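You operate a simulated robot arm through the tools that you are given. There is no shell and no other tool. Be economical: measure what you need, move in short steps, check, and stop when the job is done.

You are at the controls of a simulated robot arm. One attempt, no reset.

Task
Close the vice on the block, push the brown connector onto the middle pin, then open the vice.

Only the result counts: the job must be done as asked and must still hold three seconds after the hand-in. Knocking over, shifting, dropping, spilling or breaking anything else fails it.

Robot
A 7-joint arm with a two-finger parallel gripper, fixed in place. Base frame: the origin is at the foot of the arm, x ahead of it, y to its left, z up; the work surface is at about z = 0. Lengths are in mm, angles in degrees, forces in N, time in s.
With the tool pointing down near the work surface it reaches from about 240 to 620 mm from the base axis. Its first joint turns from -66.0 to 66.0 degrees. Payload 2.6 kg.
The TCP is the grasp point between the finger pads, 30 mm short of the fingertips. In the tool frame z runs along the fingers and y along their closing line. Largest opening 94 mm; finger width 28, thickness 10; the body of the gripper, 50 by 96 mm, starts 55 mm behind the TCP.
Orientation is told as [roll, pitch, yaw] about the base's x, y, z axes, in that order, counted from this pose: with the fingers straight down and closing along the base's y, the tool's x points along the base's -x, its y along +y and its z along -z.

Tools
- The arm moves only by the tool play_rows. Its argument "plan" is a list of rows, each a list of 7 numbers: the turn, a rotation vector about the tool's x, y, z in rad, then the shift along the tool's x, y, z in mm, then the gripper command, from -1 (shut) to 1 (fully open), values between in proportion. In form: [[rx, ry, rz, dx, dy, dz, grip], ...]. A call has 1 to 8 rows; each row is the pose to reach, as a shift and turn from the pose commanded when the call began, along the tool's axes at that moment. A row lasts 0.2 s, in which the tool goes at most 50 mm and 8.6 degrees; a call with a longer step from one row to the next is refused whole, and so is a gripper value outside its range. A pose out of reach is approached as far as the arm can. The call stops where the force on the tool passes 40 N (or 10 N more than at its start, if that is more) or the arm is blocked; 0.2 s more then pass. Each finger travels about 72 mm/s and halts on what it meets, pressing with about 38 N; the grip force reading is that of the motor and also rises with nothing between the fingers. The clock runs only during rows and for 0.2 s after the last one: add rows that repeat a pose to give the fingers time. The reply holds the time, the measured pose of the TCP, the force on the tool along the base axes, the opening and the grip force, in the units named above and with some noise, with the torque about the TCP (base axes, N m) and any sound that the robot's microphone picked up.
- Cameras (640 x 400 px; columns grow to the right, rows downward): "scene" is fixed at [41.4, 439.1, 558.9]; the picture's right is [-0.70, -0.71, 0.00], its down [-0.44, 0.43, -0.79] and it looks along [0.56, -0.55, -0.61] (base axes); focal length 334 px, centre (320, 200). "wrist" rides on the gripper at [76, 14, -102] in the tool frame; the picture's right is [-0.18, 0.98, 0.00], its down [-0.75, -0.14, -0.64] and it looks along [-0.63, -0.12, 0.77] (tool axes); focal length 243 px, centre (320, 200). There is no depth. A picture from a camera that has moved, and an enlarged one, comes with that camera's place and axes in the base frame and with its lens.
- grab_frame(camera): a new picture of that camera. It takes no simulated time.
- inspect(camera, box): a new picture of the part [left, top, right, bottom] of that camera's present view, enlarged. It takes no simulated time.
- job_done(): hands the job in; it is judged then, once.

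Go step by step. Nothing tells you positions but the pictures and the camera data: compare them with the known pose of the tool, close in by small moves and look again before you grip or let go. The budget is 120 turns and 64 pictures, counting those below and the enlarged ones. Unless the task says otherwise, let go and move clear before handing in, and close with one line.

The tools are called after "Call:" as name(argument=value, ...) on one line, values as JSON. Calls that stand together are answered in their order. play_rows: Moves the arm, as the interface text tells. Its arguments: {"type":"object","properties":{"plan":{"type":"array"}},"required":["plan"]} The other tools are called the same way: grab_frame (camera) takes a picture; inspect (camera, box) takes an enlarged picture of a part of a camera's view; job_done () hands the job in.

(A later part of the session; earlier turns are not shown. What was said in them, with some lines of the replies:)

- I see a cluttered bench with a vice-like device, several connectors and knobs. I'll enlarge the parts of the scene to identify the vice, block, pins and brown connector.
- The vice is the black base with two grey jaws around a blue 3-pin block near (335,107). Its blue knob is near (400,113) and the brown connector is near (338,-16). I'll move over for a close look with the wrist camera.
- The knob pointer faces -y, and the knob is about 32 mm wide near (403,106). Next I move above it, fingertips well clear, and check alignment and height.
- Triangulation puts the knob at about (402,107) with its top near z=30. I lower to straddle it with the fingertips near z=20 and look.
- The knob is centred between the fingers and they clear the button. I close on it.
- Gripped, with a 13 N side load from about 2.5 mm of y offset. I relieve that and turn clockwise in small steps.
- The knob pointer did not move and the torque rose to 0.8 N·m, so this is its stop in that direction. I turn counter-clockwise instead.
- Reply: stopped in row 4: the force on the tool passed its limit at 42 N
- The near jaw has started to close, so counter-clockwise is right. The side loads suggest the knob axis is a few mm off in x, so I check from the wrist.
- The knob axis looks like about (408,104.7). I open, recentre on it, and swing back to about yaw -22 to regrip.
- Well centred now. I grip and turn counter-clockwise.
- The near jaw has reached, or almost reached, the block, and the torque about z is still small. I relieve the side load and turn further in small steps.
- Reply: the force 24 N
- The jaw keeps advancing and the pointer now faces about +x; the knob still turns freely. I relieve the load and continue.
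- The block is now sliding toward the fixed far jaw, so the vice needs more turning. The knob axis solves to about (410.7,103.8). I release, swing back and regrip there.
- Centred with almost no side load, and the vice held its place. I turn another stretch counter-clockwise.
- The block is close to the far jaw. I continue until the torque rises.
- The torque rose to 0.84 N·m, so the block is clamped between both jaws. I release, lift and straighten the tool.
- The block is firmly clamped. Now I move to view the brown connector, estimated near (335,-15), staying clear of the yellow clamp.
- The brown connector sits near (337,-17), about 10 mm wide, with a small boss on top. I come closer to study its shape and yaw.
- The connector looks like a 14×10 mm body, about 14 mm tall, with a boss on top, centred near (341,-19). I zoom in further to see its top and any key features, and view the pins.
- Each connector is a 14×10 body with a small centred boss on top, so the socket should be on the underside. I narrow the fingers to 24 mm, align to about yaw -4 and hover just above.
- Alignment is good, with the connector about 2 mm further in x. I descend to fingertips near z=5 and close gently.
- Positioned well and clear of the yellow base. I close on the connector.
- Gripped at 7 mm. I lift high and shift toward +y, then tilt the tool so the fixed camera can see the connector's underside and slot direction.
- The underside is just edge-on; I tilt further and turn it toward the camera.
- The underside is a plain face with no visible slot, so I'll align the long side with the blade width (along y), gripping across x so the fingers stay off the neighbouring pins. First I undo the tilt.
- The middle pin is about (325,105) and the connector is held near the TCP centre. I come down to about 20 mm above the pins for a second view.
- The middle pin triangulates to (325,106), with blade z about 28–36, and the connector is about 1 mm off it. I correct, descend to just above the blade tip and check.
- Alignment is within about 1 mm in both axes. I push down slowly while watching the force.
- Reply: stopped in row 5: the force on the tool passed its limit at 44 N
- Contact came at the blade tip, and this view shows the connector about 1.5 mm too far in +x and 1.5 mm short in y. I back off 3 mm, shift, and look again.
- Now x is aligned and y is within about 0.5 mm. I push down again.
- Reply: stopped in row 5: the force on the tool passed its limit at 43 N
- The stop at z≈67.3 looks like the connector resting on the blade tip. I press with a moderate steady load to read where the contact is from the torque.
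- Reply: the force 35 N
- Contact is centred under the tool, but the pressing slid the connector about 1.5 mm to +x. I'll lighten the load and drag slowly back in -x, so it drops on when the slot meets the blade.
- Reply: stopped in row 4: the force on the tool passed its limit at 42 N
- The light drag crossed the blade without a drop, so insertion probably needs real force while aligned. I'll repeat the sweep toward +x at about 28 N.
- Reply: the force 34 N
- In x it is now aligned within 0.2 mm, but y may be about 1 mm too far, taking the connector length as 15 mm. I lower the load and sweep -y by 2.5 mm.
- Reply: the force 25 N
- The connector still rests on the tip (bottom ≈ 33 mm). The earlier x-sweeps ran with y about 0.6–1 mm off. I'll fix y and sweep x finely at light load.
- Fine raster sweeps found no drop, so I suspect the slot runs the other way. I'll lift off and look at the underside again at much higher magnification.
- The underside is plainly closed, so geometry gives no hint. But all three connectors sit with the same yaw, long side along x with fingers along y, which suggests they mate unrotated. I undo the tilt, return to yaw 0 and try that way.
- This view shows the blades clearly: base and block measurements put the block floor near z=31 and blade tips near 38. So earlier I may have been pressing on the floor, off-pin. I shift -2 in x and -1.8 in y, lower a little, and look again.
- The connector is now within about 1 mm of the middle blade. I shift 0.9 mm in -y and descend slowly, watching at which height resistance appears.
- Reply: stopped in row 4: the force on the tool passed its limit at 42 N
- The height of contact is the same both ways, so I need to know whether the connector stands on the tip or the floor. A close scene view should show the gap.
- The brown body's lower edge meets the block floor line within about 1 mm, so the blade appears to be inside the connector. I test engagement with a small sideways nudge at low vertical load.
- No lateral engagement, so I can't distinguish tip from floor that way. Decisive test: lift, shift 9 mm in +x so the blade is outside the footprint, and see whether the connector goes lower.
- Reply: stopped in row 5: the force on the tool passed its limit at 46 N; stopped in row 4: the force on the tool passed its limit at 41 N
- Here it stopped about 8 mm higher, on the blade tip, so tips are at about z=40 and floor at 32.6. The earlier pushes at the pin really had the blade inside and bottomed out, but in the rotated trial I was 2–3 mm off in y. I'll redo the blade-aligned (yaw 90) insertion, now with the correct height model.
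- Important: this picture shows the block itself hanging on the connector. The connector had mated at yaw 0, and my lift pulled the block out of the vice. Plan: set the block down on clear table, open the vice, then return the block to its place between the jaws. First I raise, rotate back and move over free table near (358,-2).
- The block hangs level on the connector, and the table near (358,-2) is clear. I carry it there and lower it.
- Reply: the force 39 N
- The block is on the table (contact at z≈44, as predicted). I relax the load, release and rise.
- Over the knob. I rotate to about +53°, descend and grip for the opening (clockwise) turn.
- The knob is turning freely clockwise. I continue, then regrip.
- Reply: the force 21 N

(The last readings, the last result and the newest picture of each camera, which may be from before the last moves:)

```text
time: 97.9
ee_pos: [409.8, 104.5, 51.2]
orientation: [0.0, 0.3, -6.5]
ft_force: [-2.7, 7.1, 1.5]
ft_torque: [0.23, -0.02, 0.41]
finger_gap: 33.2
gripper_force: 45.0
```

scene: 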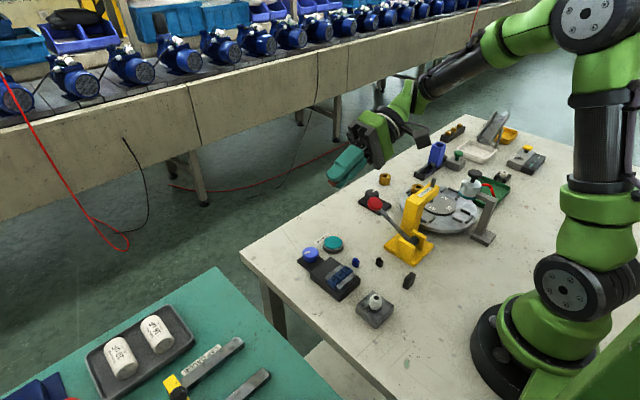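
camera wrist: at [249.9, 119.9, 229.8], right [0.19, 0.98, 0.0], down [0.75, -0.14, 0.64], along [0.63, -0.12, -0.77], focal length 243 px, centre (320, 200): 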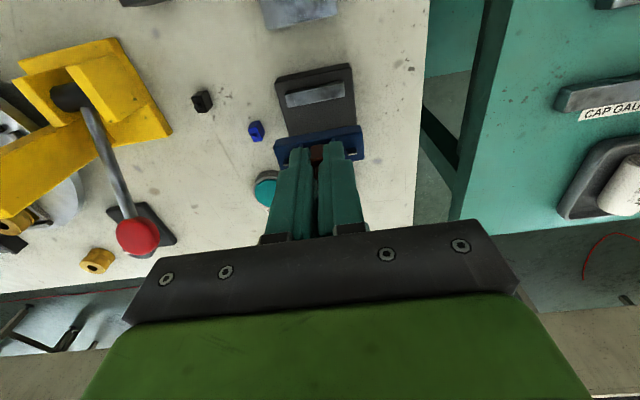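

About 134° of opening so far, with torque at 0.41. I spend one picture to check both the jaws and the parked block.

Call:
inspect(camera="scene", box=[295, 215, 405, 300])

```text
4.71 times, centred on (350, 258) of scene
camera zoom: at [41.3, 439.1, 558.9], right [-0.7, -0.71, 0.0], down [-0.44, 0.43, -0.79], along [0.56, -0.55, -0.61], focal length 1570 px, centre (179, -71)
```

zoom: 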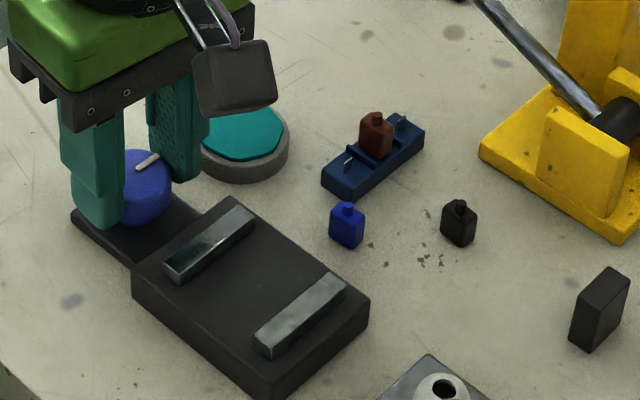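

The connector is seated on the middle pin, the block sits upright, and the vice is fully open. I release the knob and go back above the block.

Call:
play_rows(plan=[[0, 0, 0, 0, 0, 0, 0.1], [0, 0, 0, 0, 0, 0, 0.1], [0, 0, -0.11, 0, 0, -40, 0.1], [0, 0, -0.11, 0, 0, -77.5, 0.1], [0, 0, -0.11, 0, 0, -77.5, 0.1]])

Call:
play_rows(plan=[[0, 0, 0, 19, -34.5, 0, -0.2], [0, 0, 0, 37, -70.5, 0, -0.5], [0, 0, 0, 52, -106.5, 0, -0.5], [0, 0, 0, 52, -106.5, 25, -0.5], [0, 0, 0, 52, -106.5, 50, -0.5], [0, 0, 0, 52, -106.5, 50, -0.5]])

```text
time: 99.1
ee_pos: [409.6, 102.3, 129.3]
orientation: [0.1, 0.2, 0.1]
ft_force: [-0.5, 0.3, -0.7]
ft_torque: [-0.01, -0.02, 0.0]
finger_gap: 51.9
gripper_force: 0.0
```

```text
time: 100.5
ee_pos: [357.6, -2.9, 79.3]
orientation: [0.1, 0.1, 0.0]
ft_force: [0.6, 0.1, -0.7]
ft_torque: [0.03, 0.01, 0.04]
finger_gap: 23.4
gripper_force: 0.1
```

Call:
play_rows(plan=[[0, 0, 0, 0, 0, 20, -0.5], [0, 0, 0, 0, 0, 35, -0.5], [0, 0, 0, 0, 0, 35, -0.5], [0, 0, 0, 0, 0, 35, -0.9], [0, 0, 0, 0, 0, 35, -0.9], [0, 0, 0, 0, 0, 35, -0.9]])

```text
time: 101.9
ee_pos: [356.7, -2.9, 45.0]
orientation: [0.1, 0.2, 0.0]
ft_force: [0.5, -0.2, -0.4]
ft_torque: [0.03, -0.01, -0.04]
finger_gap: 6.9
gripper_force: 37.5
```

Gripped again. I lift, carry the block over the open vice (target x≈334, y≈104) and lower it between the jaws.

Call:
play_rows(plan=[[0, 0, 0, 0, 0, -40, -0.9], [0, 0, 0, 0, 0, -80, -0.9], [0, 0, 0, 8, 36, -80, -0.9], [0, 0, 0, 16, 72, -80, -0.9], [0, 0, 0, 23.3, 106.7, -80, -0.9], [0, 0, 0, 23.3, 106.7, -55, -0.9], [0, 0, 0, 23.3, 106.7, -36, -0.9], [0, 0, 0, 23.3, 106.7, -36, -0.9]])

```text
time: 103.7
ee_pos: [333.6, 102.8, 80.8]
orientation: [0.1, 0.1, 0.0]
ft_force: [0.6, -0.6, -1.0]
ft_torque: [0.0, -0.02, 0.0]
finger_gap: 7.0
gripper_force: 38.2
```

Call:
play_rows(plan=[[0, 0, 0, 0, 0, 4, -0.9], [0, 0, 0, 0, 0, 8, -0.9], [0, 0, 0, 0, 0, 11, -0.9], [0, 0, 0, 0, 0, 13, -0.9], [0, 0, 0, 0, 0, 14, -0.9]])

Call:
play_rows(plan=[[0, 0, 0, 0, 0, 0.6, -0.9], [0, 0, 0, 0, 0, 1.2, -0.9]])

```text
time: 104.9
ee_pos: [334.9, 103.4, 67.9]
orientation: [0.1, 0.2, 0.0]
ft_force: [-0.2, 0.5, -0.7]
ft_torque: [0.02, 0.01, 0.02]
finger_gap: 6.9
gripper_force: 38.0
```

```text
time: 105.5
ee_pos: [334.6, 104.2, 65.5]
orientation: [0.1, 0.1, -0.1]
ft_force: [0.0, 0.3, -0.5]
ft_torque: [0.01, 0.0, 0.0]
finger_gap: 6.8
gripper_force: 38.0
```

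The block has passed below the jaw tops without contact. I lower the last bit until it touches the base.

Call:
play_rows(plan=[[0, 0, 0, 0, 0, 0.5, -0.9], [0, 0, 0, 0, 0, 1.0, -0.9]])

```text
time: 106.1
ee_pos: [333.6, 105.7, 63.4]
orientation: [0.1, 0.1, -0.1]
ft_force: [0.1, -0.2, 0.2]
ft_torque: [-0.01, 0.01, 0.02]
finger_gap: 7.1
gripper_force: 37.8
```

Call:
play_rows(plan=[[0, 0, 0, 0, 0, 0.5, -0.9], [0, 0, 0, 0, 0, 1.0, -0.9], [0, 0, 0, 0, 0, 1.5, -0.9]])

```text
time: 106.9
ee_pos: [333.5, 103.8, 63.4]
orientation: [0.1, 0.0, -0.1]
ft_force: [-6.4, -2.4, 21.5]
ft_torque: [-0.05, 0.25, 0.03]
finger_gap: 7.2
gripper_force: 38.2
```

Block is on the vice base. I relax the load, open the fingers just enough to clear the neighbouring pins, and rise.

Call:
play_rows(plan=[[0, 0, 0, 0, 0, -1.2, -0.9], [0, 0, 0, 0, 0, -1.2, -0.9], [0, 0, 0, 0, 0, -1.2, -0.77], [0, 0, 0, 0, 0, -1.2, -0.77], [0, 0, 0, 0, 0, -6, -0.77], [0, 0, 0, 0, 0, -25, -0.77], [0, 0, 0, 0, 0, -65, -0.77]])

Call:
play_rows(plan=[[0, 0, 0, -15, -10, -40, -0.5], [0, 0, 0, -40, -30, -75, 0], [0, 0, 0, -75, -60, -90, 0], [0, 0, 0, -75, -60, -90, 0]])

Call:
inspect(camera="scene", box=[295, 215, 405, 300])

```text
time: 108.5
ee_pos: [334.3, 103.8, 128.1]
orientation: [0.1, 0.2, 0.0]
ft_force: [-0.2, 0.5, -0.3]
ft_torque: [-0.03, 0.02, -0.01]
finger_gap: 10.8
gripper_force: 0.0
```

```text
time: 109.5
ee_pos: [411.0, 42.6, 217.7]
orientation: [0.1, 0.2, 0.0]
ft_force: [0.3, -0.2, -0.3]
ft_torque: [0.0, -0.03, 0.02]
finger_gap: 47.0
gripper_force: 0.0
```

```text
4.71 times, centred on (350, 258) of scene
camera zoom: at [41.4, 439.1, 558.9], right [-0.7, -0.71, 0.0], down [-0.44, 0.43, -0.79], along [0.56, -0.55, -0.61], focal length 1570 px, centre (179, -71)
```

zoom: 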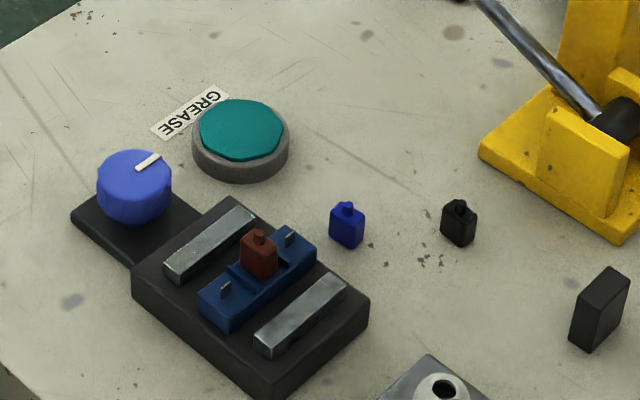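

The block is back between the open jaws with the brown connector on its middle pin. Everything else looks undisturbed and the arm is clear, so I hand in.

Call:
job_done()

```text
The job is handed in.
```

I closed the vice on the block, pushed the brown connector onto the middle pin and opened the vice. After the push, though, I lifted without letting go of the connector and pulled the block out of the vice. I parked it on the table, opened the vice with it empty, then set it back between the jaws; the last picture shows the connector on the middle pin.
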